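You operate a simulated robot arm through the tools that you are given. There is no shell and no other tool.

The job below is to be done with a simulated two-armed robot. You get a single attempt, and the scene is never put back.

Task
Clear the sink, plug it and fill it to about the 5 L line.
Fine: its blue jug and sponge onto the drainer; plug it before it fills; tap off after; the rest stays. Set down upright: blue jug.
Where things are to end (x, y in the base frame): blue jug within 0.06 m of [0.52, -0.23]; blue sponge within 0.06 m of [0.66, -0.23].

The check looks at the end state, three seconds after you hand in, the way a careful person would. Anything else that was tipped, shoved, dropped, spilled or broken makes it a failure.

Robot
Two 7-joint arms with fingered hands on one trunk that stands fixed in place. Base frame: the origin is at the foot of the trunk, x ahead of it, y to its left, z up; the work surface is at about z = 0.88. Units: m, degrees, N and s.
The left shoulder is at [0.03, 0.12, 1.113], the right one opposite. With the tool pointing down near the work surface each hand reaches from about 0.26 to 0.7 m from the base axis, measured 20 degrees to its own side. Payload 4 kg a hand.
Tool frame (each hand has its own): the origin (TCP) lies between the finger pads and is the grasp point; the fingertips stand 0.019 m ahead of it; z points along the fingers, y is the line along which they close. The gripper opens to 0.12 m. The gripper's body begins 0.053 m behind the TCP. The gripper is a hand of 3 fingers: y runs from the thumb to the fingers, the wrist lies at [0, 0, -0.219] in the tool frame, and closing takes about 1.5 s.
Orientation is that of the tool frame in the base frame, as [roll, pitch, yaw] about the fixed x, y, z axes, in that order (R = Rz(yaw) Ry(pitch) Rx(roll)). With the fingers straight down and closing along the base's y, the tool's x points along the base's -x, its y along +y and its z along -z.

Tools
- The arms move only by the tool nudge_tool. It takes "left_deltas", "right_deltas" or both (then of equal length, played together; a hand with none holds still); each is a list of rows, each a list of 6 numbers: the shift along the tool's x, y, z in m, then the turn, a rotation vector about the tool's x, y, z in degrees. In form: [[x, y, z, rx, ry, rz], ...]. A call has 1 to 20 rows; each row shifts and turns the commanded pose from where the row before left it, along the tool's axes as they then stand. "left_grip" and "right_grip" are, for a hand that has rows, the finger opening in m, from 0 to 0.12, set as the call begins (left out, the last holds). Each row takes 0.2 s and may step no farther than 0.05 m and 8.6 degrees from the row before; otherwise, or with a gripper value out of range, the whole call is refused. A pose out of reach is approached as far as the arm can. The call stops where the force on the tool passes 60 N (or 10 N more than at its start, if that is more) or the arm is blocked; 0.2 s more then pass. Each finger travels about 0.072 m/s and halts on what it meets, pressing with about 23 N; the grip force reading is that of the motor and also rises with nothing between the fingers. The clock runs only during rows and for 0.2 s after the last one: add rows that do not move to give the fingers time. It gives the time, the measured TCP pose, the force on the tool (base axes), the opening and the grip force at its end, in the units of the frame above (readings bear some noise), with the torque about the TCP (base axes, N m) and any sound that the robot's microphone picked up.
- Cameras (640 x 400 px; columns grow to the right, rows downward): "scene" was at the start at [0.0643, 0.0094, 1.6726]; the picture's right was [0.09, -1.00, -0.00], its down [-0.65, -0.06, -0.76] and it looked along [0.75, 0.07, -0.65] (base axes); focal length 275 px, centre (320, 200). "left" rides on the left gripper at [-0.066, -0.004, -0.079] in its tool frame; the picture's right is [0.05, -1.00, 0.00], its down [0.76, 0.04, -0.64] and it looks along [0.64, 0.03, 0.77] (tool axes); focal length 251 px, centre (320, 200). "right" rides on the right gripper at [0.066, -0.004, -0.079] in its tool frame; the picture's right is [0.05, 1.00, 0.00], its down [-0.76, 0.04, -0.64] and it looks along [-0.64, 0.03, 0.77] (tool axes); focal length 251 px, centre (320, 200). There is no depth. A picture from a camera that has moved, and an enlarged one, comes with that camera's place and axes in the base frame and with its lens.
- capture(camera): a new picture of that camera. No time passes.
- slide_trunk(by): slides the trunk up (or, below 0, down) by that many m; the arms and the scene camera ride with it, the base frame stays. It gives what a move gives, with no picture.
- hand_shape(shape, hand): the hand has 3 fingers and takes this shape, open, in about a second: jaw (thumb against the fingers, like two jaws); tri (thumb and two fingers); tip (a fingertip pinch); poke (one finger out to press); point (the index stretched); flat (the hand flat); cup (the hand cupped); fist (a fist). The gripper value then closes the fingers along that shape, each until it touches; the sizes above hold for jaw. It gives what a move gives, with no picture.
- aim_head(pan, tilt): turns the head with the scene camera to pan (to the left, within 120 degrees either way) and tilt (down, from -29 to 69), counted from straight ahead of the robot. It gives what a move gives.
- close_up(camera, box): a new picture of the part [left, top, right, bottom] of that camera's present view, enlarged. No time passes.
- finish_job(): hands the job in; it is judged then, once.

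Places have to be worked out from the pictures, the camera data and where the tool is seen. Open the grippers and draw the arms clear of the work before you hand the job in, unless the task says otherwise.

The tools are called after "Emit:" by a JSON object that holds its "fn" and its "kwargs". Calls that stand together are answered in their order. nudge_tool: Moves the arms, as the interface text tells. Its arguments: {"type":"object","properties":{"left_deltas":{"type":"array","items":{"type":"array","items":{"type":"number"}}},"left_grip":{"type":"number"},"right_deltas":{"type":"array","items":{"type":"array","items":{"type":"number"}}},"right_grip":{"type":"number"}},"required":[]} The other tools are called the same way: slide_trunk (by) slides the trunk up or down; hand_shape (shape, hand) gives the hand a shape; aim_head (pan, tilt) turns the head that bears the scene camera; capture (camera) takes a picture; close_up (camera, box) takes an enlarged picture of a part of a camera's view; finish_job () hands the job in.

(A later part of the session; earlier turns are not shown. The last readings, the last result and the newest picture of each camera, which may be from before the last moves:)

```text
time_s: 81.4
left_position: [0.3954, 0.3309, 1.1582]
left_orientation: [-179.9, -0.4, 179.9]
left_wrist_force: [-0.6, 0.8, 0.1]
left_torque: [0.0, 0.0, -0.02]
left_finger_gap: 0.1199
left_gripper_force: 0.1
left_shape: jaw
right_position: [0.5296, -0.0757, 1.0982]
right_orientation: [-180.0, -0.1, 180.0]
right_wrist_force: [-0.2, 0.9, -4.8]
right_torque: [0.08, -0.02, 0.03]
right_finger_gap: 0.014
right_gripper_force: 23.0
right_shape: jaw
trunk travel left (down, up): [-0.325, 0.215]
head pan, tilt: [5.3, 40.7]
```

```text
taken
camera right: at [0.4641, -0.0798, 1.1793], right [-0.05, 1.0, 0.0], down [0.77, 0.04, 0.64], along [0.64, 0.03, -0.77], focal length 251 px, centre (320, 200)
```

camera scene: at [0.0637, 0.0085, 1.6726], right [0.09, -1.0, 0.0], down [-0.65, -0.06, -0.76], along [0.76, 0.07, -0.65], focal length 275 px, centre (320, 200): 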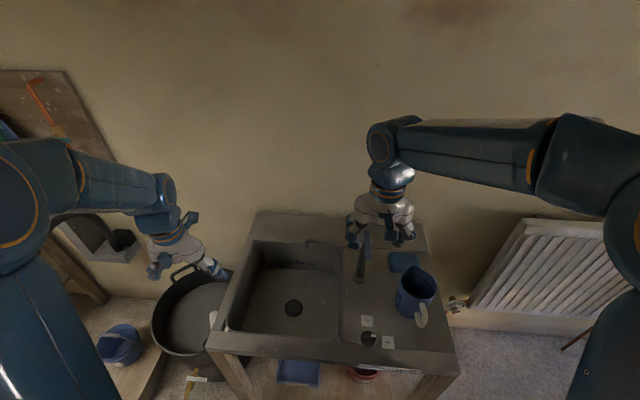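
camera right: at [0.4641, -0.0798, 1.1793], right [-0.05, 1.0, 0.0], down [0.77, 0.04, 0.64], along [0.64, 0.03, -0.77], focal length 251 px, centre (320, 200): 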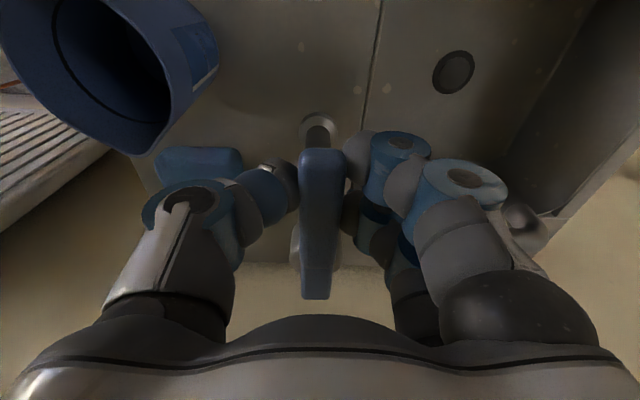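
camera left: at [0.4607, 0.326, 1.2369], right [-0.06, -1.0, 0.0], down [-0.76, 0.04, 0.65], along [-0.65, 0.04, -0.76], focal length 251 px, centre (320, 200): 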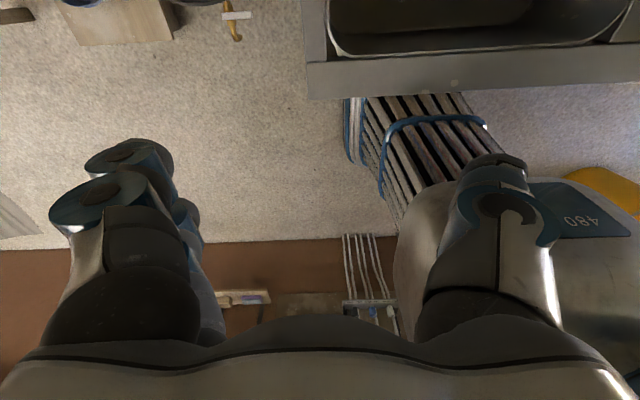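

The bar is gripped (0.014 m, 23 N). I try a small turn about the column axis, tip toward the right, and watch the force and sound.

Emit:
{"fn": "nudge_tool", "kwargs": {"right_deltas": [[-0.0002, -0.0049, 0, 0, 0, -4], [0, 0, 0, 0, 0, 0]]}}

Emit:
{"fn": "close_up", "kwargs": {"camera": "scene", "box": [240, 215, 400, 345]}}

Emit:
{"fn": "capture", "kwargs": {"camera": "right"}}

```text
time_s: 82.0
left_position: [0.3946, 0.3311, 1.1582]
left_orientation: [179.9, -0.3, 179.8]
left_wrist_force: [0.2, -0.3, -0.3]
left_torque: [0.0, -0.02, 0.03]
left_finger_gap: 0.1197
left_gripper_force: 0.1
left_shape: jaw
right_position: [0.5294, -0.0811, 1.0998]
right_orientation: [-180.0, -0.2, -175.9]
right_wrist_force: [-0.2, 2.1, -6.0]
right_torque: [0.08, -0.01, 0.02]
right_finger_gap: 0.0141
right_gripper_force: 23.4
right_shape: jaw
trunk travel left (down, up): [-0.325, 0.215]
head pan, tilt: [5.3, 40.7]
```

```text
3.08 times, centred on (320, 280) of scene
camera zoom: at [0.0652, 0.0097, 1.6725], right [0.09, -1.0, 0.0], down [-0.65, -0.06, -0.76], along [0.75, 0.07, -0.65], focal length 847 px, centre (320, -46)
```

zoom: 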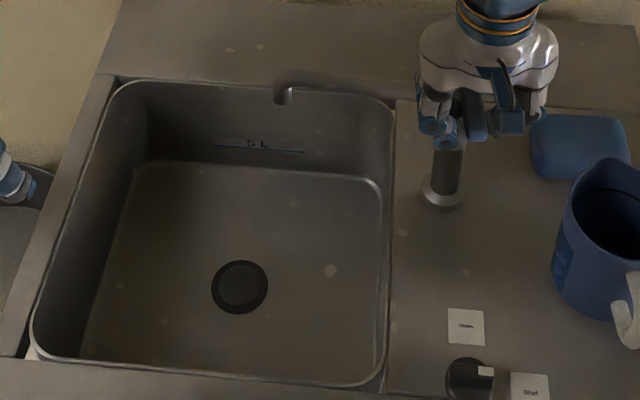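

```text
taken
camera right: at [0.4647, -0.0891, 1.1795], right [-0.12, 0.99, 0.0], down [0.76, 0.1, 0.64], along [0.64, 0.08, -0.77], focal length 251 px, centre (320, 200)
```

right: 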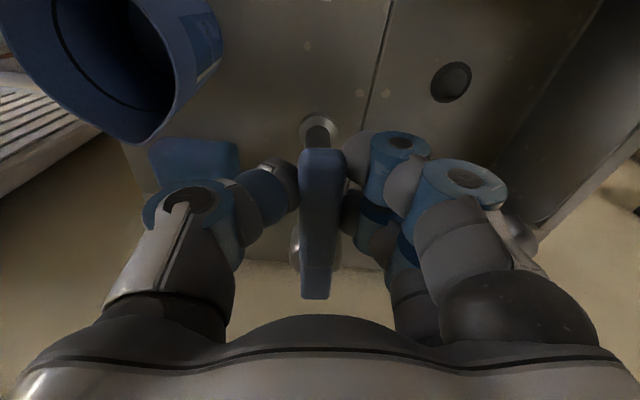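

The lever turns easily this way. I go on another 8° and check for water.

Emit:
{"fn": "nudge_tool", "kwargs": {"right_deltas": [[-0.0008, -0.0049, 0, 0, 0, -4], [-0.0008, -0.0049, 0, 0, 0, -4], [0, 0, 0, 0, 0, 0]]}}

Emit:
{"fn": "close_up", "kwargs": {"camera": "scene", "box": [240, 215, 400, 345]}}

```text
time_s: 82.8
left_position: [0.3942, 0.3298, 1.1588]
left_orientation: [180.0, -0.3, 179.9]
left_wrist_force: [-0.1, -0.8, 0.2]
left_torque: [-0.02, 0.01, -0.01]
left_finger_gap: 0.12
left_gripper_force: 0.1
left_shape: jaw
right_position: [0.5321, -0.0913, 1.1001]
right_orientation: [-179.9, -0.1, -168.1]
right_wrist_force: [-3.6, -0.8, -7.3]
right_torque: [0.01, 0.01, 0.0]
right_finger_gap: 0.0138
right_gripper_force: 23.0
right_shape: jaw
trunk travel left (down, up): [-0.325, 0.215]
head pan, tilt: [5.3, 40.7]
```

```text
3.08 times, centred on (320, 280) of scene
camera zoom: at [0.0643, 0.0093, 1.6726], right [0.09, -1.0, 0.0], down [-0.65, -0.06, -0.76], along [0.75, 0.07, -0.65], focal length 847 px, centre (320, -46)
```

zoom: 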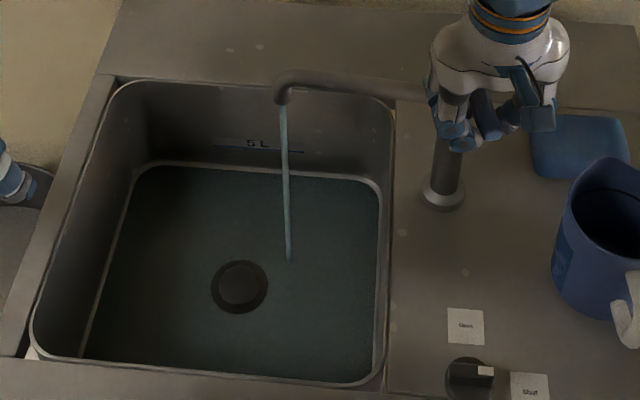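

Water is flowing from the spout and the sink holds it. I wait one second and check how fast it rises.

Emit:
{"fn": "nudge_tool", "kwargs": {"right_deltas": [[0, 0, 0, 0, 0, 0], [0, 0, 0, 0, 0, 0], [0, 0, 0, 0, 0, 0], [0, 0, 0, 0, 0, 0]]}}

Emit:
{"fn": "close_up", "kwargs": {"camera": "scene", "box": [240, 235, 360, 325]}}

Emit:
{"fn": "close_up", "kwargs": {"camera": "scene", "box": [285, 245, 345, 285]}}

```text
time_s: 83.8
left_position: [0.3948, 0.3303, 1.1583]
left_orientation: [-179.9, -0.3, 180.0]
left_wrist_force: [0.3, -0.3, -0.1]
left_torque: [-0.01, 0.01, 0.02]
left_finger_gap: 0.1198
left_gripper_force: 0.0
left_shape: jaw
right_position: [0.5316, -0.09, 1.0993]
right_orientation: [-180.0, -0.1, -168.0]
right_wrist_force: [-4.6, -0.7, -9.2]
right_torque: [0.03, 0.05, -0.02]
right_finger_gap: 0.0139
right_gripper_force: 23.0
right_shape: jaw
trunk travel left (down, up): [-0.325, 0.215]
head pan, tilt: [5.3, 40.7]
```

```text
4.44 times, centred on (300, 280) of scene
camera zoom: at [0.0643, 0.009, 1.6726], right [0.09, -1.0, 0.0], down [-0.65, -0.06, -0.76], along [0.75, 0.07, -0.65], focal length 1224 px, centre (409, -156)
```

zoom: 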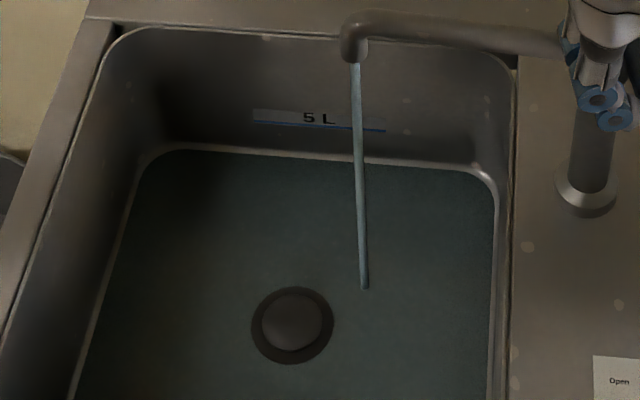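

```text
10.00 times, centred on (315, 265) of scene
camera zoom: at [0.0643, 0.009, 1.6726], right [0.09, -1.0, 0.0], down [-0.65, -0.06, -0.76], along [0.75, 0.07, -0.65], focal length 2754 px, centre (370, -450)
```

zoom: 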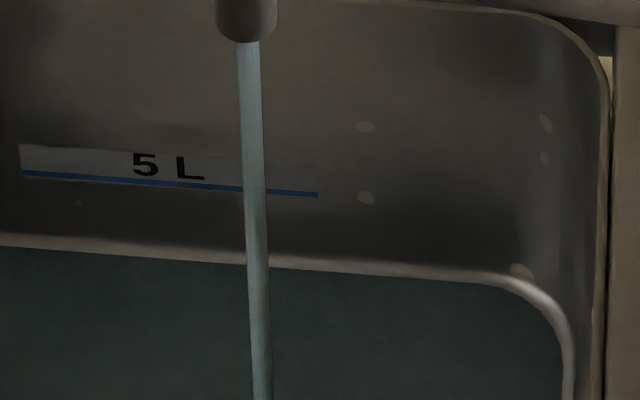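

The water just covers the floor. I wait two more seconds and compare with the blue line.

Emit:
{"fn": "nudge_tool", "kwargs": {"right_deltas": [[0, 0, 0, 0, 0, 0], [0, 0, 0, 0, 0, 0], [0, 0, 0, 0, 0, 0], [0, 0, 0, 0, 0, 0], [0, 0, 0, 0, 0, 0], [0, 0, 0, 0, 0, 0], [0, 0, 0, 0, 0, 0], [0, 0, 0, 0, 0, 0], [0, 0, 0, 0, 0, 0]]}}

Emit:
{"fn": "close_up", "kwargs": {"camera": "scene", "box": [240, 235, 360, 325]}}

Emit:
{"fn": "close_up", "kwargs": {"camera": "scene", "box": [285, 245, 345, 285]}}

```text
time_s: 85.8
left_position: [0.3939, 0.331, 1.1581]
left_orientation: [-179.9, -0.2, 179.9]
left_wrist_force: [0.2, -0.7, -0.6]
left_torque: [0.0, 0.01, 0.02]
left_finger_gap: 0.1202
left_gripper_force: 0.1
left_shape: jaw
right_position: [0.5325, -0.0917, 1.0996]
right_orientation: [-180.0, -0.1, -168.0]
right_wrist_force: [-6.0, -1.8, -10.6]
right_torque: [0.02, 0.05, -0.02]
right_finger_gap: 0.0136
right_gripper_force: 23.1
right_shape: jaw
trunk travel left (down, up): [-0.325, 0.215]
head pan, tilt: [5.3, 40.7]
```

```text
4.44 times, centred on (300, 280) of scene
camera zoom: at [0.0643, 0.009, 1.6726], right [0.09, -1.0, 0.0], down [-0.65, -0.06, -0.76], along [0.75, 0.07, -0.65], focal length 1224 px, centre (409, -156)
```

zoom: 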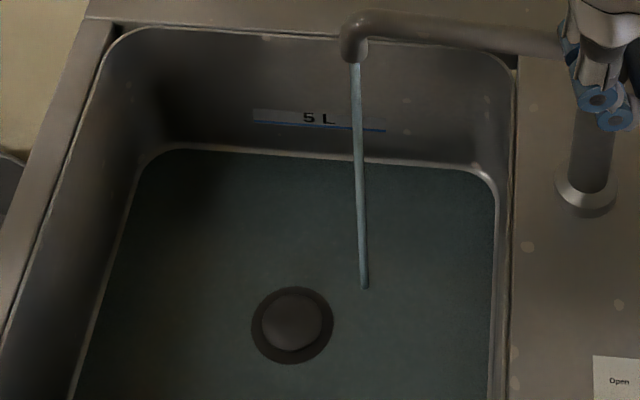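

```text
10.00 times, centred on (315, 265) of scene
camera zoom: at [0.0643, 0.009, 1.6726], right [0.09, -1.0, 0.0], down [-0.65, -0.06, -0.76], along [0.75, 0.07, -0.65], focal length 2754 px, centre (370, -450)
```

zoom: 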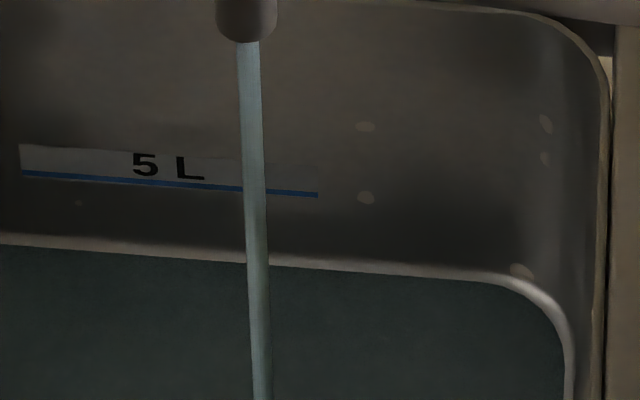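

The rise is slow. I wait four seconds to measure the rate.

Emit:
{"fn": "nudge_tool", "kwargs": {"right_deltas": [[0, 0, 0, 0, 0, 0], [0, 0, 0, 0, 0, 0], [0, 0, 0, 0, 0, 0], [0, 0, 0, 0, 0, 0], [0, 0, 0, 0, 0, 0], [0, 0, 0, 0, 0, 0], [0, 0, 0, 0, 0, 0], [0, 0, 0, 0, 0, 0], [0, 0, 0, 0, 0, 0], [0, 0, 0, 0, 0, 0], [0, 0, 0, 0, 0, 0], [0, 0, 0, 0, 0, 0], [0, 0, 0, 0, 0, 0], [0, 0, 0, 0, 0, 0], [0, 0, 0, 0, 0, 0], [0, 0, 0, 0, 0, 0], [0, 0, 0, 0, 0, 0], [0, 0, 0, 0, 0, 0], [0, 0, 0, 0, 0, 0], [0, 0, 0, 0, 0, 0]]}}

Emit:
{"fn": "close_up", "kwargs": {"camera": "scene", "box": [240, 235, 360, 325]}}

Emit:
{"fn": "close_up", "kwargs": {"camera": "scene", "box": [285, 245, 345, 285]}}

```text
time_s: 90.0
left_position: [0.3949, 0.3302, 1.1586]
left_orientation: [-179.9, -0.2, 179.9]
left_wrist_force: [0.8, 0.4, -0.1]
left_torque: [-0.02, 0.04, 0.01]
left_finger_gap: 0.12
left_gripper_force: 0.0
left_shape: jaw
right_position: [0.5331, -0.0915, 1.1002]
right_orientation: [180.0, -0.2, -168.0]
right_wrist_force: [-4.7, -1.8, -7.9]
right_torque: [-0.01, 0.03, -0.03]
right_finger_gap: 0.0138
right_gripper_force: 23.1
right_shape: jaw
trunk travel left (down, up): [-0.325, 0.215]
head pan, tilt: [5.3, 40.7]
```

```text
4.44 times, centred on (300, 280) of scene
camera zoom: at [0.0643, 0.009, 1.6726], right [0.09, -1.0, 0.0], down [-0.65, -0.06, -0.76], along [0.75, 0.07, -0.65], focal length 1224 px, centre (409, -156)
```

zoom: 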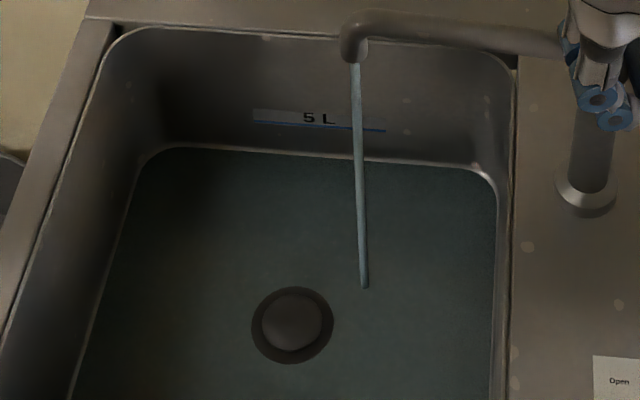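

```text
10.00 times, centred on (315, 265) of scene
camera zoom: at [0.0643, 0.009, 1.6726], right [0.09, -1.0, 0.0], down [-0.65, -0.06, -0.76], along [0.75, 0.07, -0.65], focal length 2754 px, centre (370, -450)
```

zoom: 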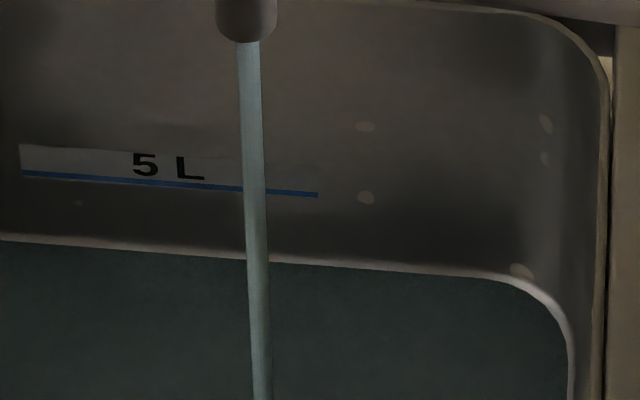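

It rises only about 0.6 mm/s, roughly 0.05 L/s. I open the lever another 12° to fill faster, still in full control.

Emit:
{"fn": "nudge_tool", "kwargs": {"right_deltas": [[0.0002, -0.0049, 0, 0, 0, -4], [-0.0002, -0.0049, 0, 0, 0, -4], [-0.0002, -0.0049, 0, 0, 0, -4], [0, 0, 0, 0, 0, 0], [0, 0, 0, 0, 0, 0]]}}

Emit:
{"fn": "close_up", "kwargs": {"camera": "scene", "box": [240, 215, 400, 345]}}

Emit:
{"fn": "close_up", "kwargs": {"camera": "scene", "box": [285, 245, 345, 285]}}

```text
time_s: 91.2
left_position: [0.396, 0.3301, 1.1582]
left_orientation: [179.9, -0.4, 179.9]
left_wrist_force: [0.3, 0.2, 0.5]
left_torque: [-0.02, 0.0, 0.01]
left_finger_gap: 0.1199
left_gripper_force: 0.1
left_shape: jaw
right_position: [0.5374, -0.1051, 1.0996]
right_orientation: [-179.9, -0.1, -156.0]
right_wrist_force: [-3.7, -1.3, -9.8]
right_torque: [-0.01, 0.02, 0.02]
right_finger_gap: 0.0138
right_gripper_force: 23.0
right_shape: jaw
trunk travel left (down, up): [-0.325, 0.215]
head pan, tilt: [5.3, 40.7]
```

```text
3.08 times, centred on (320, 280) of scene
camera zoom: at [0.0647, 0.0089, 1.6726], right [0.09, -1.0, 0.0], down [-0.65, -0.06, -0.76], along [0.75, 0.07, -0.65], focal length 847 px, centre (320, -46)
```

zoom: 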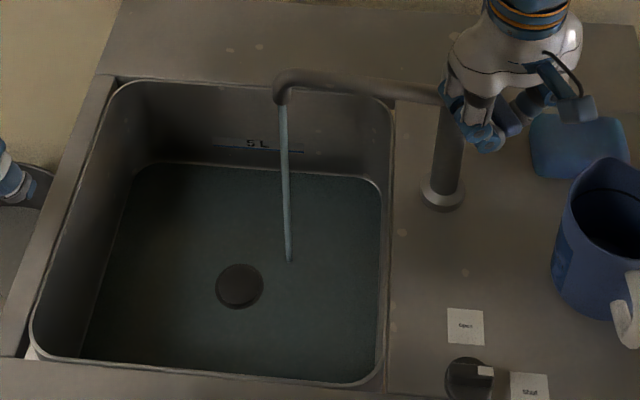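

```text
10.00 times, centred on (315, 265) of scene
camera zoom: at [0.0647, 0.0089, 1.6726], right [0.09, -1.0, 0.0], down [-0.65, -0.06, -0.76], along [0.75, 0.07, -0.65], focal length 2754 px, centre (370, -450)
```

zoom: 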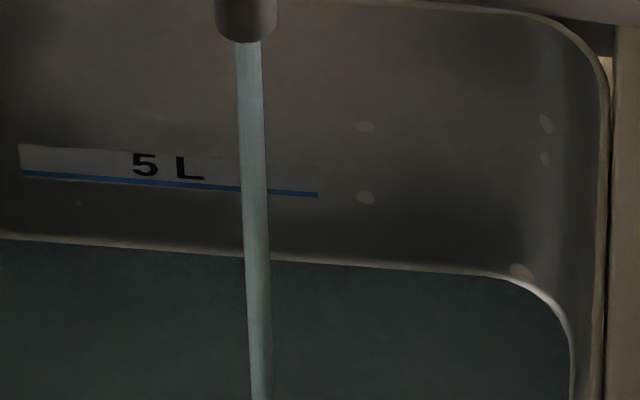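

The stream is stronger. I wait four seconds and check.

Emit:
{"fn": "nudge_tool", "kwargs": {"right_deltas": [[0, 0, 0, 0, 0, 0], [0, 0, 0, 0, 0, 0], [0, 0, 0, 0, 0, 0], [0, 0, 0, 0, 0, 0], [0, 0, 0, 0, 0, 0], [0, 0, 0, 0, 0, 0], [0, 0, 0, 0, 0, 0], [0, 0, 0, 0, 0, 0], [0, 0, 0, 0, 0, 0], [0, 0, 0, 0, 0, 0], [0, 0, 0, 0, 0, 0], [0, 0, 0, 0, 0, 0], [0, 0, 0, 0, 0, 0], [0, 0, 0, 0, 0, 0], [0, 0, 0, 0, 0, 0], [0, 0, 0, 0, 0, 0], [0, 0, 0, 0, 0, 0], [0, 0, 0, 0, 0, 0], [0, 0, 0, 0, 0, 0], [0, 0, 0, 0, 0, 0]]}}

Emit:
{"fn": "close_up", "kwargs": {"camera": "scene", "box": [240, 215, 400, 345]}}

Emit:
{"fn": "close_up", "kwargs": {"camera": "scene", "box": [285, 245, 345, 285]}}

```text
time_s: 95.4
left_position: [0.3956, 0.3296, 1.1573]
left_orientation: [-180.0, -0.3, 180.0]
left_wrist_force: [0.0, -0.2, -0.7]
left_torque: [-0.01, -0.03, 0.01]
left_finger_gap: 0.1198
left_gripper_force: 0.1
left_shape: jaw
right_position: [0.5374, -0.1034, 1.1005]
right_orientation: [179.9, -0.2, -156.0]
right_wrist_force: [-3.3, -2.2, -9.3]
right_torque: [-0.01, 0.02, -0.03]
right_finger_gap: 0.0136
right_gripper_force: 23.1
right_shape: jaw
trunk travel left (down, up): [-0.325, 0.215]
head pan, tilt: [5.3, 40.7]
```

```text
3.08 times, centred on (320, 280) of scene
camera zoom: at [0.0647, 0.009, 1.6726], right [0.09, -1.0, 0.0], down [-0.65, -0.06, -0.76], along [0.75, 0.07, -0.65], focal length 847 px, centre (320, -46)
```

zoom: 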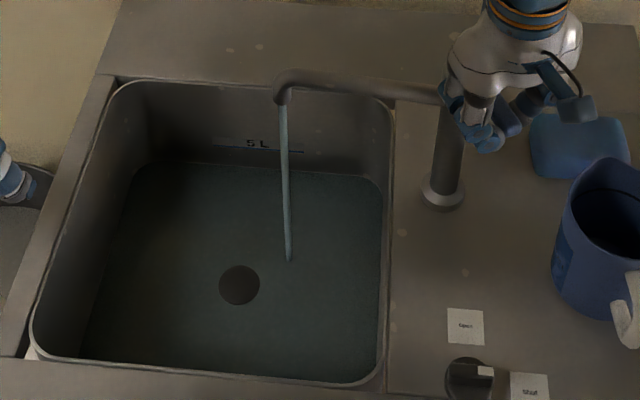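

```text
10.00 times, centred on (315, 265) of scene
camera zoom: at [0.0647, 0.009, 1.6726], right [0.09, -1.0, 0.0], down [-0.65, -0.06, -0.76], along [0.75, 0.07, -0.65], focal length 2754 px, centre (370, -450)
```

zoom: 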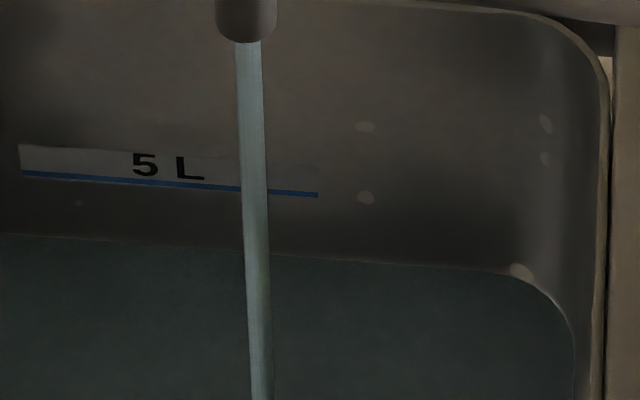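

It rises about 7 px per 5 s in this zoom, with some 58 px to go. I open 12° more.

Emit:
{"fn": "nudge_tool", "kwargs": {"right_deltas": [[-0.0002, -0.0049, 0, 0, 0, -4], [-0.0002, -0.0049, 0, 0, 0, -4], [-0.0002, -0.0049, 0, 0, 0, -4], [0, 0, 0, 0, 0, 0], [0, 0, 0, 0, 0, 0], [0, 0, 0, 0, 0, 0], [0, 0, 0, 0, 0, 0], [0, 0, 0, 0, 0, 0], [0, 0, 0, 0, 0, 0], [0, 0, 0, 0, 0, 0], [0, 0, 0, 0, 0, 0], [0, 0, 0, 0, 0, 0], [0, 0, 0, 0, 0, 0], [0, 0, 0, 0, 0, 0], [0, 0, 0, 0, 0, 0], [0, 0, 0, 0, 0, 0], [0, 0, 0, 0, 0, 0], [0, 0, 0, 0, 0, 0], [0, 0, 0, 0, 0, 0]]}}

Emit:
{"fn": "close_up", "kwargs": {"camera": "scene", "box": [240, 215, 400, 345]}}

Emit:
{"fn": "close_up", "kwargs": {"camera": "scene", "box": [285, 245, 345, 285]}}

```text
time_s: 99.4
left_position: [0.3954, 0.3315, 1.1584]
left_orientation: [180.0, -0.2, 180.0]
left_wrist_force: [-0.2, -0.2, -0.5]
left_torque: [0.03, -0.01, 0.03]
left_finger_gap: 0.1198
left_gripper_force: 0.0
left_shape: jaw
right_position: [0.5443, -0.118, 1.0993]
right_orientation: [180.0, 0.0, -144.0]
right_wrist_force: [0.8, 0.8, -0.9]
right_torque: [0.04, -0.02, 0.03]
right_finger_gap: 0.0134
right_gripper_force: 22.9
right_shape: jaw
trunk travel left (down, up): [-0.325, 0.215]
head pan, tilt: [5.3, 40.7]
```

```text
3.08 times, centred on (320, 280) of scene
camera zoom: at [0.0646, 0.0096, 1.6726], right [0.09, -1.0, 0.0], down [-0.65, -0.06, -0.76], along [0.75, 0.07, -0.65], focal length 847 px, centre (320, -46)
```

zoom: 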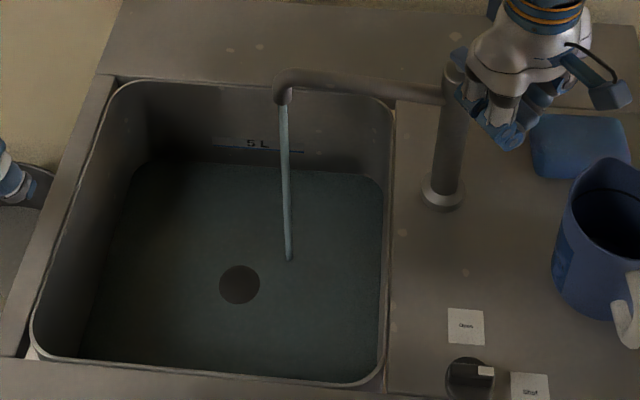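

```text
10.00 times, centred on (315, 265) of scene
camera zoom: at [0.0646, 0.0096, 1.6726], right [0.09, -1.0, 0.0], down [-0.65, -0.06, -0.76], along [0.75, 0.07, -0.65], focal length 2754 px, centre (370, -450)
```

zoom: 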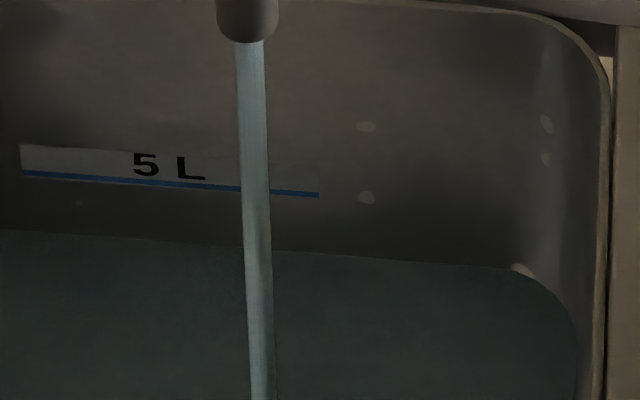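

The forces dropped to about zero, so I check that the fingers still hold the lever while filling continues.

Emit:
{"fn": "capture", "kwargs": {"camera": "right"}}

Emit:
{"fn": "close_up", "kwargs": {"camera": "scene", "box": [340, 195, 420, 265]}}

```text
taken
camera right: at [0.4936, -0.1596, 1.1793], right [-0.63, 0.78, 0.0], down [0.59, 0.48, 0.64], along [0.5, 0.41, -0.77], focal length 251 px, centre (320, 200)
```

right: 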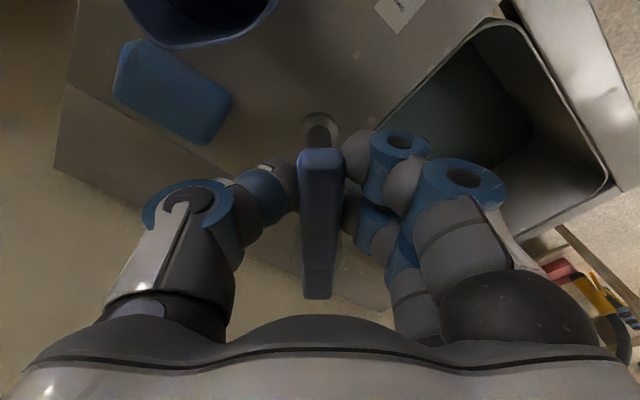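

```text
5.71 times, centred on (380, 230) of scene
camera zoom: at [0.0646, 0.0096, 1.6726], right [0.09, -1.0, 0.0], down [-0.65, -0.06, -0.76], along [0.75, 0.07, -0.65], focal length 1573 px, centre (-23, 29)
```

zoom: 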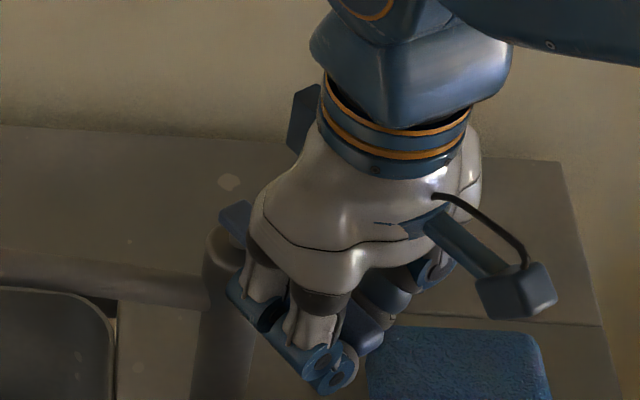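

The lever is still held at about 36°. I keep filling, four seconds at a time.

Emit:
{"fn": "nudge_tool", "kwargs": {"right_deltas": [[0, 0, 0, 0, 0, 0], [0, 0, 0, 0, 0, 0], [0, 0, 0, 0, 0, 0], [0, 0, 0, 0, 0, 0], [0, 0, 0, 0, 0, 0], [0, 0, 0, 0, 0, 0], [0, 0, 0, 0, 0, 0], [0, 0, 0, 0, 0, 0], [0, 0, 0, 0, 0, 0], [0, 0, 0, 0, 0, 0], [0, 0, 0, 0, 0, 0], [0, 0, 0, 0, 0, 0], [0, 0, 0, 0, 0, 0], [0, 0, 0, 0, 0, 0], [0, 0, 0, 0, 0, 0], [0, 0, 0, 0, 0, 0], [0, 0, 0, 0, 0, 0], [0, 0, 0, 0, 0, 0], [0, 0, 0, 0, 0, 0], [0, 0, 0, 0, 0, 0]]}}

Emit:
{"fn": "close_up", "kwargs": {"camera": "scene", "box": [285, 245, 345, 285]}}

```text
time_s: 103.6
left_position: [0.3948, 0.3309, 1.1588]
left_orientation: [180.0, -0.3, 179.9]
left_wrist_force: [-0.1, 0.4, -0.2]
left_torque: [-0.01, 0.01, 0.0]
left_finger_gap: 0.12
left_gripper_force: 0.1
left_shape: jaw
right_position: [0.5445, -0.1175, 1.0981]
right_orientation: [179.9, 0.0, -144.0]
right_wrist_force: [0.4, 0.7, -1.3]
right_torque: [0.03, 0.01, 0.04]
right_finger_gap: 0.0138
right_gripper_force: 23.2
right_shape: jaw
trunk travel left (down, up): [-0.325, 0.215]
head pan, tilt: [5.3, 40.7]
```

```text
10.00 times, centred on (315, 265) of scene
camera zoom: at [0.0646, 0.0096, 1.6726], right [0.09, -1.0, 0.0], down [-0.65, -0.06, -0.76], along [0.75, 0.07, -0.65], focal length 2754 px, centre (370, -450)
```

zoom: 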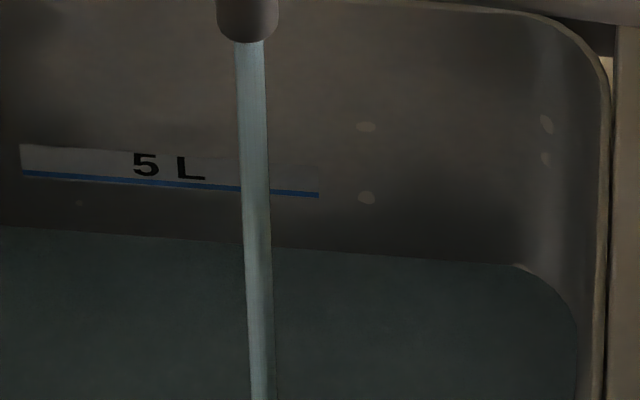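

The rise is steady at about 1.1 px/s regardless of opening; about 50 px remain. I keep waiting.

Emit:
{"fn": "nudge_tool", "kwargs": {"right_deltas": [[0, 0, 0, 0, 0, 0], [0, 0, 0, 0, 0, 0], [0, 0, 0, 0, 0, 0], [0, 0, 0, 0, 0, 0], [0, 0, 0, 0, 0, 0], [0, 0, 0, 0, 0, 0], [0, 0, 0, 0, 0, 0], [0, 0, 0, 0, 0, 0], [0, 0, 0, 0, 0, 0], [0, 0, 0, 0, 0, 0], [0, 0, 0, 0, 0, 0], [0, 0, 0, 0, 0, 0], [0, 0, 0, 0, 0, 0], [0, 0, 0, 0, 0, 0], [0, 0, 0, 0, 0, 0], [0, 0, 0, 0, 0, 0], [0, 0, 0, 0, 0, 0], [0, 0, 0, 0, 0, 0], [0, 0, 0, 0, 0, 0], [0, 0, 0, 0, 0, 0]]}}

Emit:
{"fn": "close_up", "kwargs": {"camera": "scene", "box": [285, 245, 345, 285]}}

Emit:
{"fn": "nudge_tool", "kwargs": {"right_deltas": [[0, 0, 0, 0, 0, 0], [0, 0, 0, 0, 0, 0], [0, 0, 0, 0, 0, 0], [0, 0, 0, 0, 0, 0], [0, 0, 0, 0, 0, 0], [0, 0, 0, 0, 0, 0], [0, 0, 0, 0, 0, 0], [0, 0, 0, 0, 0, 0], [0, 0, 0, 0, 0, 0], [0, 0, 0, 0, 0, 0], [0, 0, 0, 0, 0, 0], [0, 0, 0, 0, 0, 0], [0, 0, 0, 0, 0, 0], [0, 0, 0, 0, 0, 0], [0, 0, 0, 0, 0, 0], [0, 0, 0, 0, 0, 0], [0, 0, 0, 0, 0, 0], [0, 0, 0, 0, 0, 0], [0, 0, 0, 0, 0, 0], [0, 0, 0, 0, 0, 0]]}}

Emit:
{"fn": "close_up", "kwargs": {"camera": "scene", "box": [285, 245, 345, 285]}}

Emit:
{"fn": "close_up", "kwargs": {"camera": "scene", "box": [240, 215, 400, 345]}}

```text
time_s: 107.8
left_position: [0.3943, 0.332, 1.1592]
left_orientation: [180.0, -0.3, 180.0]
left_wrist_force: [0.8, 0.4, -0.2]
left_torque: [-0.02, 0.0, -0.01]
left_finger_gap: 0.1201
left_gripper_force: 0.0
left_shape: jaw
right_position: [0.5446, -0.1178, 1.0994]
right_orientation: [-180.0, 0.0, -144.0]
right_wrist_force: [0.6, 1.4, -0.8]
right_torque: [0.0, 0.01, 0.04]
right_finger_gap: 0.0141
right_gripper_force: 22.7
right_shape: jaw
trunk travel left (down, up): [-0.325, 0.215]
head pan, tilt: [5.3, 40.7]
```

```text
10.00 times, centred on (315, 265) of scene
camera zoom: at [0.0646, 0.0096, 1.6726], right [0.09, -1.0, 0.0], down [-0.65, -0.06, -0.76], along [0.75, 0.07, -0.65], focal length 2754 px, centre (370, -450)
```

zoom: 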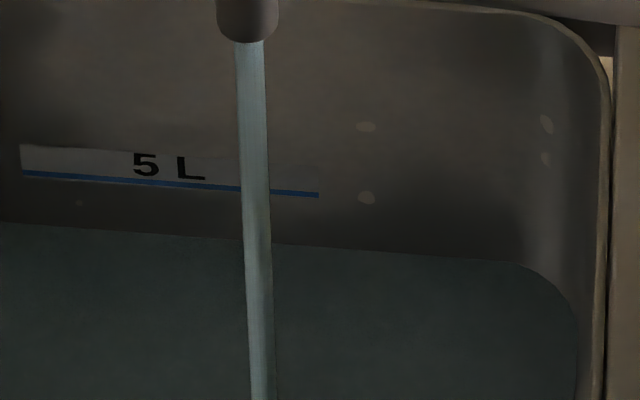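

```text
time_s: 112.0
left_position: [0.3953, 0.3313, 1.1582]
left_orientation: [179.9, -0.3, 179.9]
left_wrist_force: [-0.2, 0.3, 0.2]
left_torque: [0.01, 0.02, -0.04]
left_finger_gap: 0.1201
left_gripper_force: 0.1
left_shape: jaw
right_position: [0.5447, -0.1175, 1.1013]
right_orientation: [-180.0, 0.0, -144.1]
right_wrist_force: [0.0, 0.6, -0.1]
right_torque: [0.03, 0.0, 0.03]
right_finger_gap: 0.0135
right_gripper_force: 23.0
right_shape: jaw
trunk travel left (down, up): [-0.325, 0.215]
head pan, tilt: [5.3, 40.7]
```

```text
10.00 times, centred on (315, 265) of scene
camera zoom: at [0.0646, 0.0096, 1.6726], right [0.09, -1.0, 0.0], down [-0.65, -0.06, -0.76], along [0.75, 0.07, -0.65], focal length 2754 px, centre (370, -450)
```

zoom: 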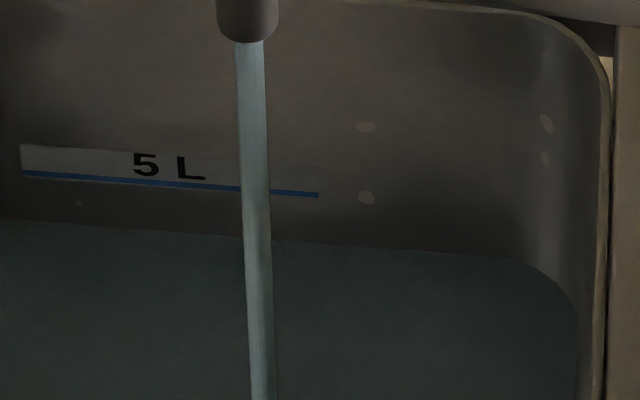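

```text
3.08 times, centred on (320, 280) of scene
camera zoom: at [0.0646, 0.0096, 1.6726], right [0.09, -1.0, 0.0], down [-0.65, -0.06, -0.76], along [0.75, 0.07, -0.65], focal length 847 px, centre (320, -46)
```

zoom: 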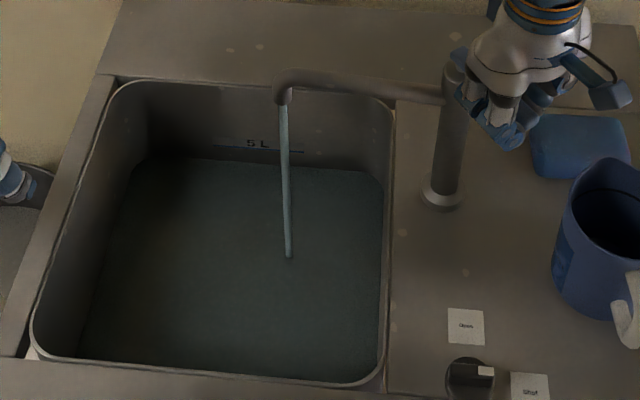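

About 47 px remain at roughly 0.85 px/s. I wait in larger batches, checking the level after each.

Emit:
{"fn": "nudge_tool", "kwargs": {"right_deltas": [[0, 0, 0, 0, 0, 0], [0, 0, 0, 0, 0, 0], [0, 0, 0, 0, 0, 0], [0, 0, 0, 0, 0, 0], [0, 0, 0, 0, 0, 0], [0, 0, 0, 0, 0, 0], [0, 0, 0, 0, 0, 0], [0, 0, 0, 0, 0, 0], [0, 0, 0, 0, 0, 0], [0, 0, 0, 0, 0, 0], [0, 0, 0, 0, 0, 0], [0, 0, 0, 0, 0, 0], [0, 0, 0, 0, 0, 0], [0, 0, 0, 0, 0, 0], [0, 0, 0, 0, 0, 0], [0, 0, 0, 0, 0, 0], [0, 0, 0, 0, 0, 0], [0, 0, 0, 0, 0, 0], [0, 0, 0, 0, 0, 0], [0, 0, 0, 0, 0, 0]]}}

Emit:
{"fn": "nudge_tool", "kwargs": {"right_deltas": [[0, 0, 0, 0, 0, 0], [0, 0, 0, 0, 0, 0], [0, 0, 0, 0, 0, 0], [0, 0, 0, 0, 0, 0], [0, 0, 0, 0, 0, 0], [0, 0, 0, 0, 0, 0], [0, 0, 0, 0, 0, 0], [0, 0, 0, 0, 0, 0], [0, 0, 0, 0, 0, 0], [0, 0, 0, 0, 0, 0], [0, 0, 0, 0, 0, 0], [0, 0, 0, 0, 0, 0], [0, 0, 0, 0, 0, 0], [0, 0, 0, 0, 0, 0], [0, 0, 0, 0, 0, 0], [0, 0, 0, 0, 0, 0], [0, 0, 0, 0, 0, 0], [0, 0, 0, 0, 0, 0], [0, 0, 0, 0, 0, 0], [0, 0, 0, 0, 0, 0]]}}

Emit:
{"fn": "nudge_tool", "kwargs": {"right_deltas": [[0, 0, 0, 0, 0, 0], [0, 0, 0, 0, 0, 0], [0, 0, 0, 0, 0, 0], [0, 0, 0, 0, 0, 0], [0, 0, 0, 0, 0, 0], [0, 0, 0, 0, 0, 0], [0, 0, 0, 0, 0, 0], [0, 0, 0, 0, 0, 0], [0, 0, 0, 0, 0, 0], [0, 0, 0, 0, 0, 0], [0, 0, 0, 0, 0, 0], [0, 0, 0, 0, 0, 0], [0, 0, 0, 0, 0, 0], [0, 0, 0, 0, 0, 0], [0, 0, 0, 0, 0, 0], [0, 0, 0, 0, 0, 0], [0, 0, 0, 0, 0, 0], [0, 0, 0, 0, 0, 0], [0, 0, 0, 0, 0, 0], [0, 0, 0, 0, 0, 0]]}}

Emit:
{"fn": "close_up", "kwargs": {"camera": "scene", "box": [285, 245, 345, 285]}}

Emit:
{"fn": "capture", "kwargs": {"camera": "scene"}}

```text
time_s: 116.2
left_position: [0.3953, 0.3304, 1.1587]
left_orientation: [179.9, -0.3, 179.9]
left_wrist_force: [-0.6, 0.5, -0.7]
left_torque: [-0.06, 0.0, -0.03]
left_finger_gap: 0.1199
left_gripper_force: 0.0
left_shape: jaw
right_position: [0.5447, -0.118, 1.0993]
right_orientation: [-180.0, 0.0, -143.9]
right_wrist_force: [1.1, 1.9, -0.7]
right_torque: [0.04, -0.01, 0.03]
right_finger_gap: 0.0137
right_gripper_force: 22.7
right_shape: jaw
trunk travel left (down, up): [-0.325, 0.215]
head pan, tilt: [5.3, 40.7]
```

```text
time_s: 120.4
left_position: [0.3946, 0.3312, 1.1578]
left_orientation: [-180.0, -0.3, 179.9]
left_wrist_force: [0.4, -0.5, 0.1]
left_torque: [0.03, -0.02, 0.04]
left_finger_gap: 0.1199
left_gripper_force: 0.0
left_shape: jaw
right_position: [0.5448, -0.1177, 1.0992]
right_orientation: [180.0, 0.0, -143.9]
right_wrist_force: [-0.3, 0.5, -0.7]
right_torque: [0.04, 0.03, 0.06]
right_finger_gap: 0.0137
right_gripper_force: 22.8
right_shape: jaw
trunk travel left (down, up): [-0.325, 0.215]
head pan, tilt: [5.3, 40.7]
```

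```text
time_s: 124.6
left_position: [0.396, 0.3314, 1.1587]
left_orientation: [179.9, -0.2, 179.9]
left_wrist_force: [0.8, 0.0, -0.5]
left_torque: [0.0, 0.02, 0.01]
left_finger_gap: 0.1199
left_gripper_force: 0.0
left_shape: jaw
right_position: [0.5442, -0.1169, 1.0991]
right_orientation: [180.0, 0.0, -144.0]
right_wrist_force: [0.5, 0.5, -1.3]
right_torque: [0.07, 0.0, 0.04]
right_finger_gap: 0.0137
right_gripper_force: 22.7
right_shape: jaw
trunk travel left (down, up): [-0.325, 0.215]
head pan, tilt: [5.3, 40.7]
```

```text
10.00 times, centred on (315, 265) of scene
camera zoom: at [0.0646, 0.0096, 1.6726], right [0.09, -1.0, 0.0], down [-0.65, -0.06, -0.76], along [0.75, 0.07, -0.65], focal length 2754 px, centre (370, -450)
```

zoom: 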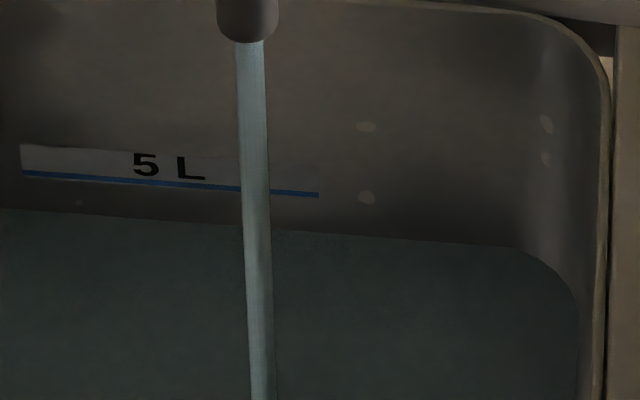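

```text
taken
camera scene: at [0.0646, 0.0096, 1.6726], right [0.09, -1.0, 0.0], down [-0.65, -0.06, -0.76], along [0.75, 0.07, -0.65], focal length 275 px, centre (320, 200)
```

scene: 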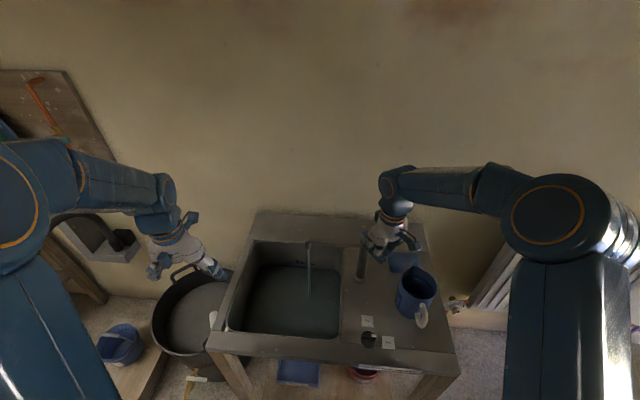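

The level rises steadily at 0.87 px/s, with about 37 px left (some 42 s). I wait another 25 seconds.

Emit:
{"fn": "nudge_tool", "kwargs": {"right_deltas": [[0, 0, 0, 0, 0, 0], [0, 0, 0, 0, 0, 0], [0, 0, 0, 0, 0, 0], [0, 0, 0, 0, 0, 0], [0, 0, 0, 0, 0, 0], [0, 0, 0, 0, 0, 0], [0, 0, 0, 0, 0, 0], [0, 0, 0, 0, 0, 0], [0, 0, 0, 0, 0, 0], [0, 0, 0, 0, 0, 0], [0, 0, 0, 0, 0, 0], [0, 0, 0, 0, 0, 0], [0, 0, 0, 0, 0, 0], [0, 0, 0, 0, 0, 0], [0, 0, 0, 0, 0, 0], [0, 0, 0, 0, 0, 0], [0, 0, 0, 0, 0, 0], [0, 0, 0, 0, 0, 0], [0, 0, 0, 0, 0, 0], [0, 0, 0, 0, 0, 0]]}}

Emit:
{"fn": "nudge_tool", "kwargs": {"right_deltas": [[0, 0, 0, 0, 0, 0], [0, 0, 0, 0, 0, 0], [0, 0, 0, 0, 0, 0], [0, 0, 0, 0, 0, 0], [0, 0, 0, 0, 0, 0], [0, 0, 0, 0, 0, 0], [0, 0, 0, 0, 0, 0], [0, 0, 0, 0, 0, 0], [0, 0, 0, 0, 0, 0], [0, 0, 0, 0, 0, 0], [0, 0, 0, 0, 0, 0], [0, 0, 0, 0, 0, 0], [0, 0, 0, 0, 0, 0], [0, 0, 0, 0, 0, 0], [0, 0, 0, 0, 0, 0], [0, 0, 0, 0, 0, 0], [0, 0, 0, 0, 0, 0], [0, 0, 0, 0, 0, 0], [0, 0, 0, 0, 0, 0], [0, 0, 0, 0, 0, 0]]}}

Emit:
{"fn": "nudge_tool", "kwargs": {"right_deltas": [[0, 0, 0, 0, 0, 0], [0, 0, 0, 0, 0, 0], [0, 0, 0, 0, 0, 0], [0, 0, 0, 0, 0, 0], [0, 0, 0, 0, 0, 0], [0, 0, 0, 0, 0, 0], [0, 0, 0, 0, 0, 0], [0, 0, 0, 0, 0, 0], [0, 0, 0, 0, 0, 0], [0, 0, 0, 0, 0, 0], [0, 0, 0, 0, 0, 0], [0, 0, 0, 0, 0, 0], [0, 0, 0, 0, 0, 0], [0, 0, 0, 0, 0, 0], [0, 0, 0, 0, 0, 0], [0, 0, 0, 0, 0, 0], [0, 0, 0, 0, 0, 0], [0, 0, 0, 0, 0, 0], [0, 0, 0, 0, 0, 0], [0, 0, 0, 0, 0, 0]]}}

Emit:
{"fn": "nudge_tool", "kwargs": {"right_deltas": [[0, 0, 0, 0, 0, 0], [0, 0, 0, 0, 0, 0], [0, 0, 0, 0, 0, 0], [0, 0, 0, 0, 0, 0], [0, 0, 0, 0, 0, 0], [0, 0, 0, 0, 0, 0], [0, 0, 0, 0, 0, 0], [0, 0, 0, 0, 0, 0], [0, 0, 0, 0, 0, 0], [0, 0, 0, 0, 0, 0], [0, 0, 0, 0, 0, 0], [0, 0, 0, 0, 0, 0], [0, 0, 0, 0, 0, 0], [0, 0, 0, 0, 0, 0], [0, 0, 0, 0, 0, 0], [0, 0, 0, 0, 0, 0], [0, 0, 0, 0, 0, 0], [0, 0, 0, 0, 0, 0], [0, 0, 0, 0, 0, 0], [0, 0, 0, 0, 0, 0]]}}

Emit:
{"fn": "nudge_tool", "kwargs": {"right_deltas": [[0, 0, 0, 0, 0, 0], [0, 0, 0, 0, 0, 0], [0, 0, 0, 0, 0, 0], [0, 0, 0, 0, 0, 0], [0, 0, 0, 0, 0, 0], [0, 0, 0, 0, 0, 0], [0, 0, 0, 0, 0, 0], [0, 0, 0, 0, 0, 0], [0, 0, 0, 0, 0, 0], [0, 0, 0, 0, 0, 0], [0, 0, 0, 0, 0, 0], [0, 0, 0, 0, 0, 0], [0, 0, 0, 0, 0, 0], [0, 0, 0, 0, 0, 0], [0, 0, 0, 0, 0, 0], [0, 0, 0, 0, 0, 0], [0, 0, 0, 0, 0, 0], [0, 0, 0, 0, 0, 0], [0, 0, 0, 0, 0, 0], [0, 0, 0, 0, 0, 0]]}}

Emit:
{"fn": "close_up", "kwargs": {"camera": "scene", "box": [285, 245, 345, 285]}}

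```text
time_s: 128.8
left_position: [0.3954, 0.3303, 1.1578]
left_orientation: [180.0, -0.4, 180.0]
left_wrist_force: [-0.3, 0.0, -0.1]
left_torque: [-0.03, 0.0, -0.01]
left_finger_gap: 0.1197
left_gripper_force: 0.1
left_shape: jaw
right_position: [0.5443, -0.1178, 1.1001]
right_orientation: [179.9, 0.0, -144.0]
right_wrist_force: [-0.2, 0.6, -1.2]
right_torque: [0.08, -0.02, 0.04]
right_finger_gap: 0.0138
right_gripper_force: 23.2
right_shape: jaw
trunk travel left (down, up): [-0.325, 0.215]
head pan, tilt: [5.3, 40.7]
```

```text
time_s: 133.0
left_position: [0.3947, 0.3307, 1.1576]
left_orientation: [-180.0, -0.3, 179.9]
left_wrist_force: [-0.7, 0.2, 0.2]
left_torque: [0.02, -0.01, -0.01]
left_finger_gap: 0.1198
left_gripper_force: 0.0
left_shape: jaw
right_position: [0.5456, -0.1183, 1.099]
right_orientation: [-179.9, 0.0, -143.9]
right_wrist_force: [-1.1, 1.0, -1.5]
right_torque: [0.05, 0.01, 0.05]
right_finger_gap: 0.0136
right_gripper_force: 23.2
right_shape: jaw
trunk travel left (down, up): [-0.325, 0.215]
head pan, tilt: [5.3, 40.7]
```

```text
time_s: 137.2
left_position: [0.3959, 0.3315, 1.1587]
left_orientation: [-180.0, -0.3, 179.9]
left_wrist_force: [0.5, -0.4, -0.4]
left_torque: [0.03, 0.01, 0.02]
left_finger_gap: 0.12
left_gripper_force: 0.1
left_shape: jaw
right_position: [0.5459, -0.118, 1.0996]
right_orientation: [179.9, 0.0, -144.0]
right_wrist_force: [0.5, 0.5, -0.8]
right_torque: [0.02, 0.0, 0.03]
right_finger_gap: 0.0138
right_gripper_force: 23.6
right_shape: jaw
trunk travel left (down, up): [-0.325, 0.215]
head pan, tilt: [5.3, 40.7]
```

```text
time_s: 141.4
left_position: [0.3954, 0.3302, 1.158]
left_orientation: [-179.9, -0.2, 179.9]
left_wrist_force: [0.6, 0.3, -0.6]
left_torque: [0.02, 0.02, 0.0]
left_finger_gap: 0.1197
left_gripper_force: 0.1
left_shape: jaw
right_position: [0.5454, -0.1176, 1.0995]
right_orientation: [-180.0, 0.0, -144.1]
right_wrist_force: [0.2, 0.4, -1.4]
right_torque: [0.04, -0.01, 0.07]
right_finger_gap: 0.0137
right_gripper_force: 22.6
right_shape: jaw
trunk travel left (down, up): [-0.325, 0.215]
head pan, tilt: [5.3, 40.7]
```

```text
time_s: 145.6
left_position: [0.3943, 0.3305, 1.1568]
left_orientation: [-179.9, -0.3, 180.0]
left_wrist_force: [0.9, 0.0, 0.3]
left_torque: [0.0, 0.03, -0.03]
left_finger_gap: 0.12
left_gripper_force: 0.1
left_shape: jaw
right_position: [0.5456, -0.1178, 1.0999]
right_orientation: [-180.0, -0.1, -144.0]
right_wrist_force: [0.2, 0.9, -1.6]
right_torque: [0.06, 0.0, 0.01]
right_finger_gap: 0.0137
right_gripper_force: 23.1
right_shape: jaw
trunk travel left (down, up): [-0.325, 0.215]
head pan, tilt: [5.3, 40.7]
```

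```text
10.00 times, centred on (315, 265) of scene
camera zoom: at [0.0646, 0.0096, 1.6726], right [0.09, -1.0, 0.0], down [-0.65, -0.06, -0.76], along [0.75, 0.07, -0.65], focal length 2754 px, centre (370, -450)
```

zoom: 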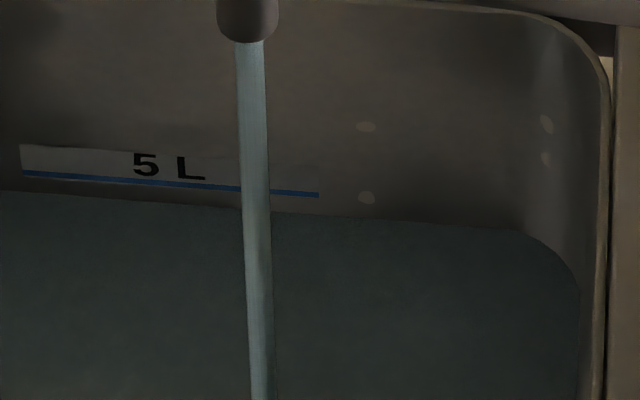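

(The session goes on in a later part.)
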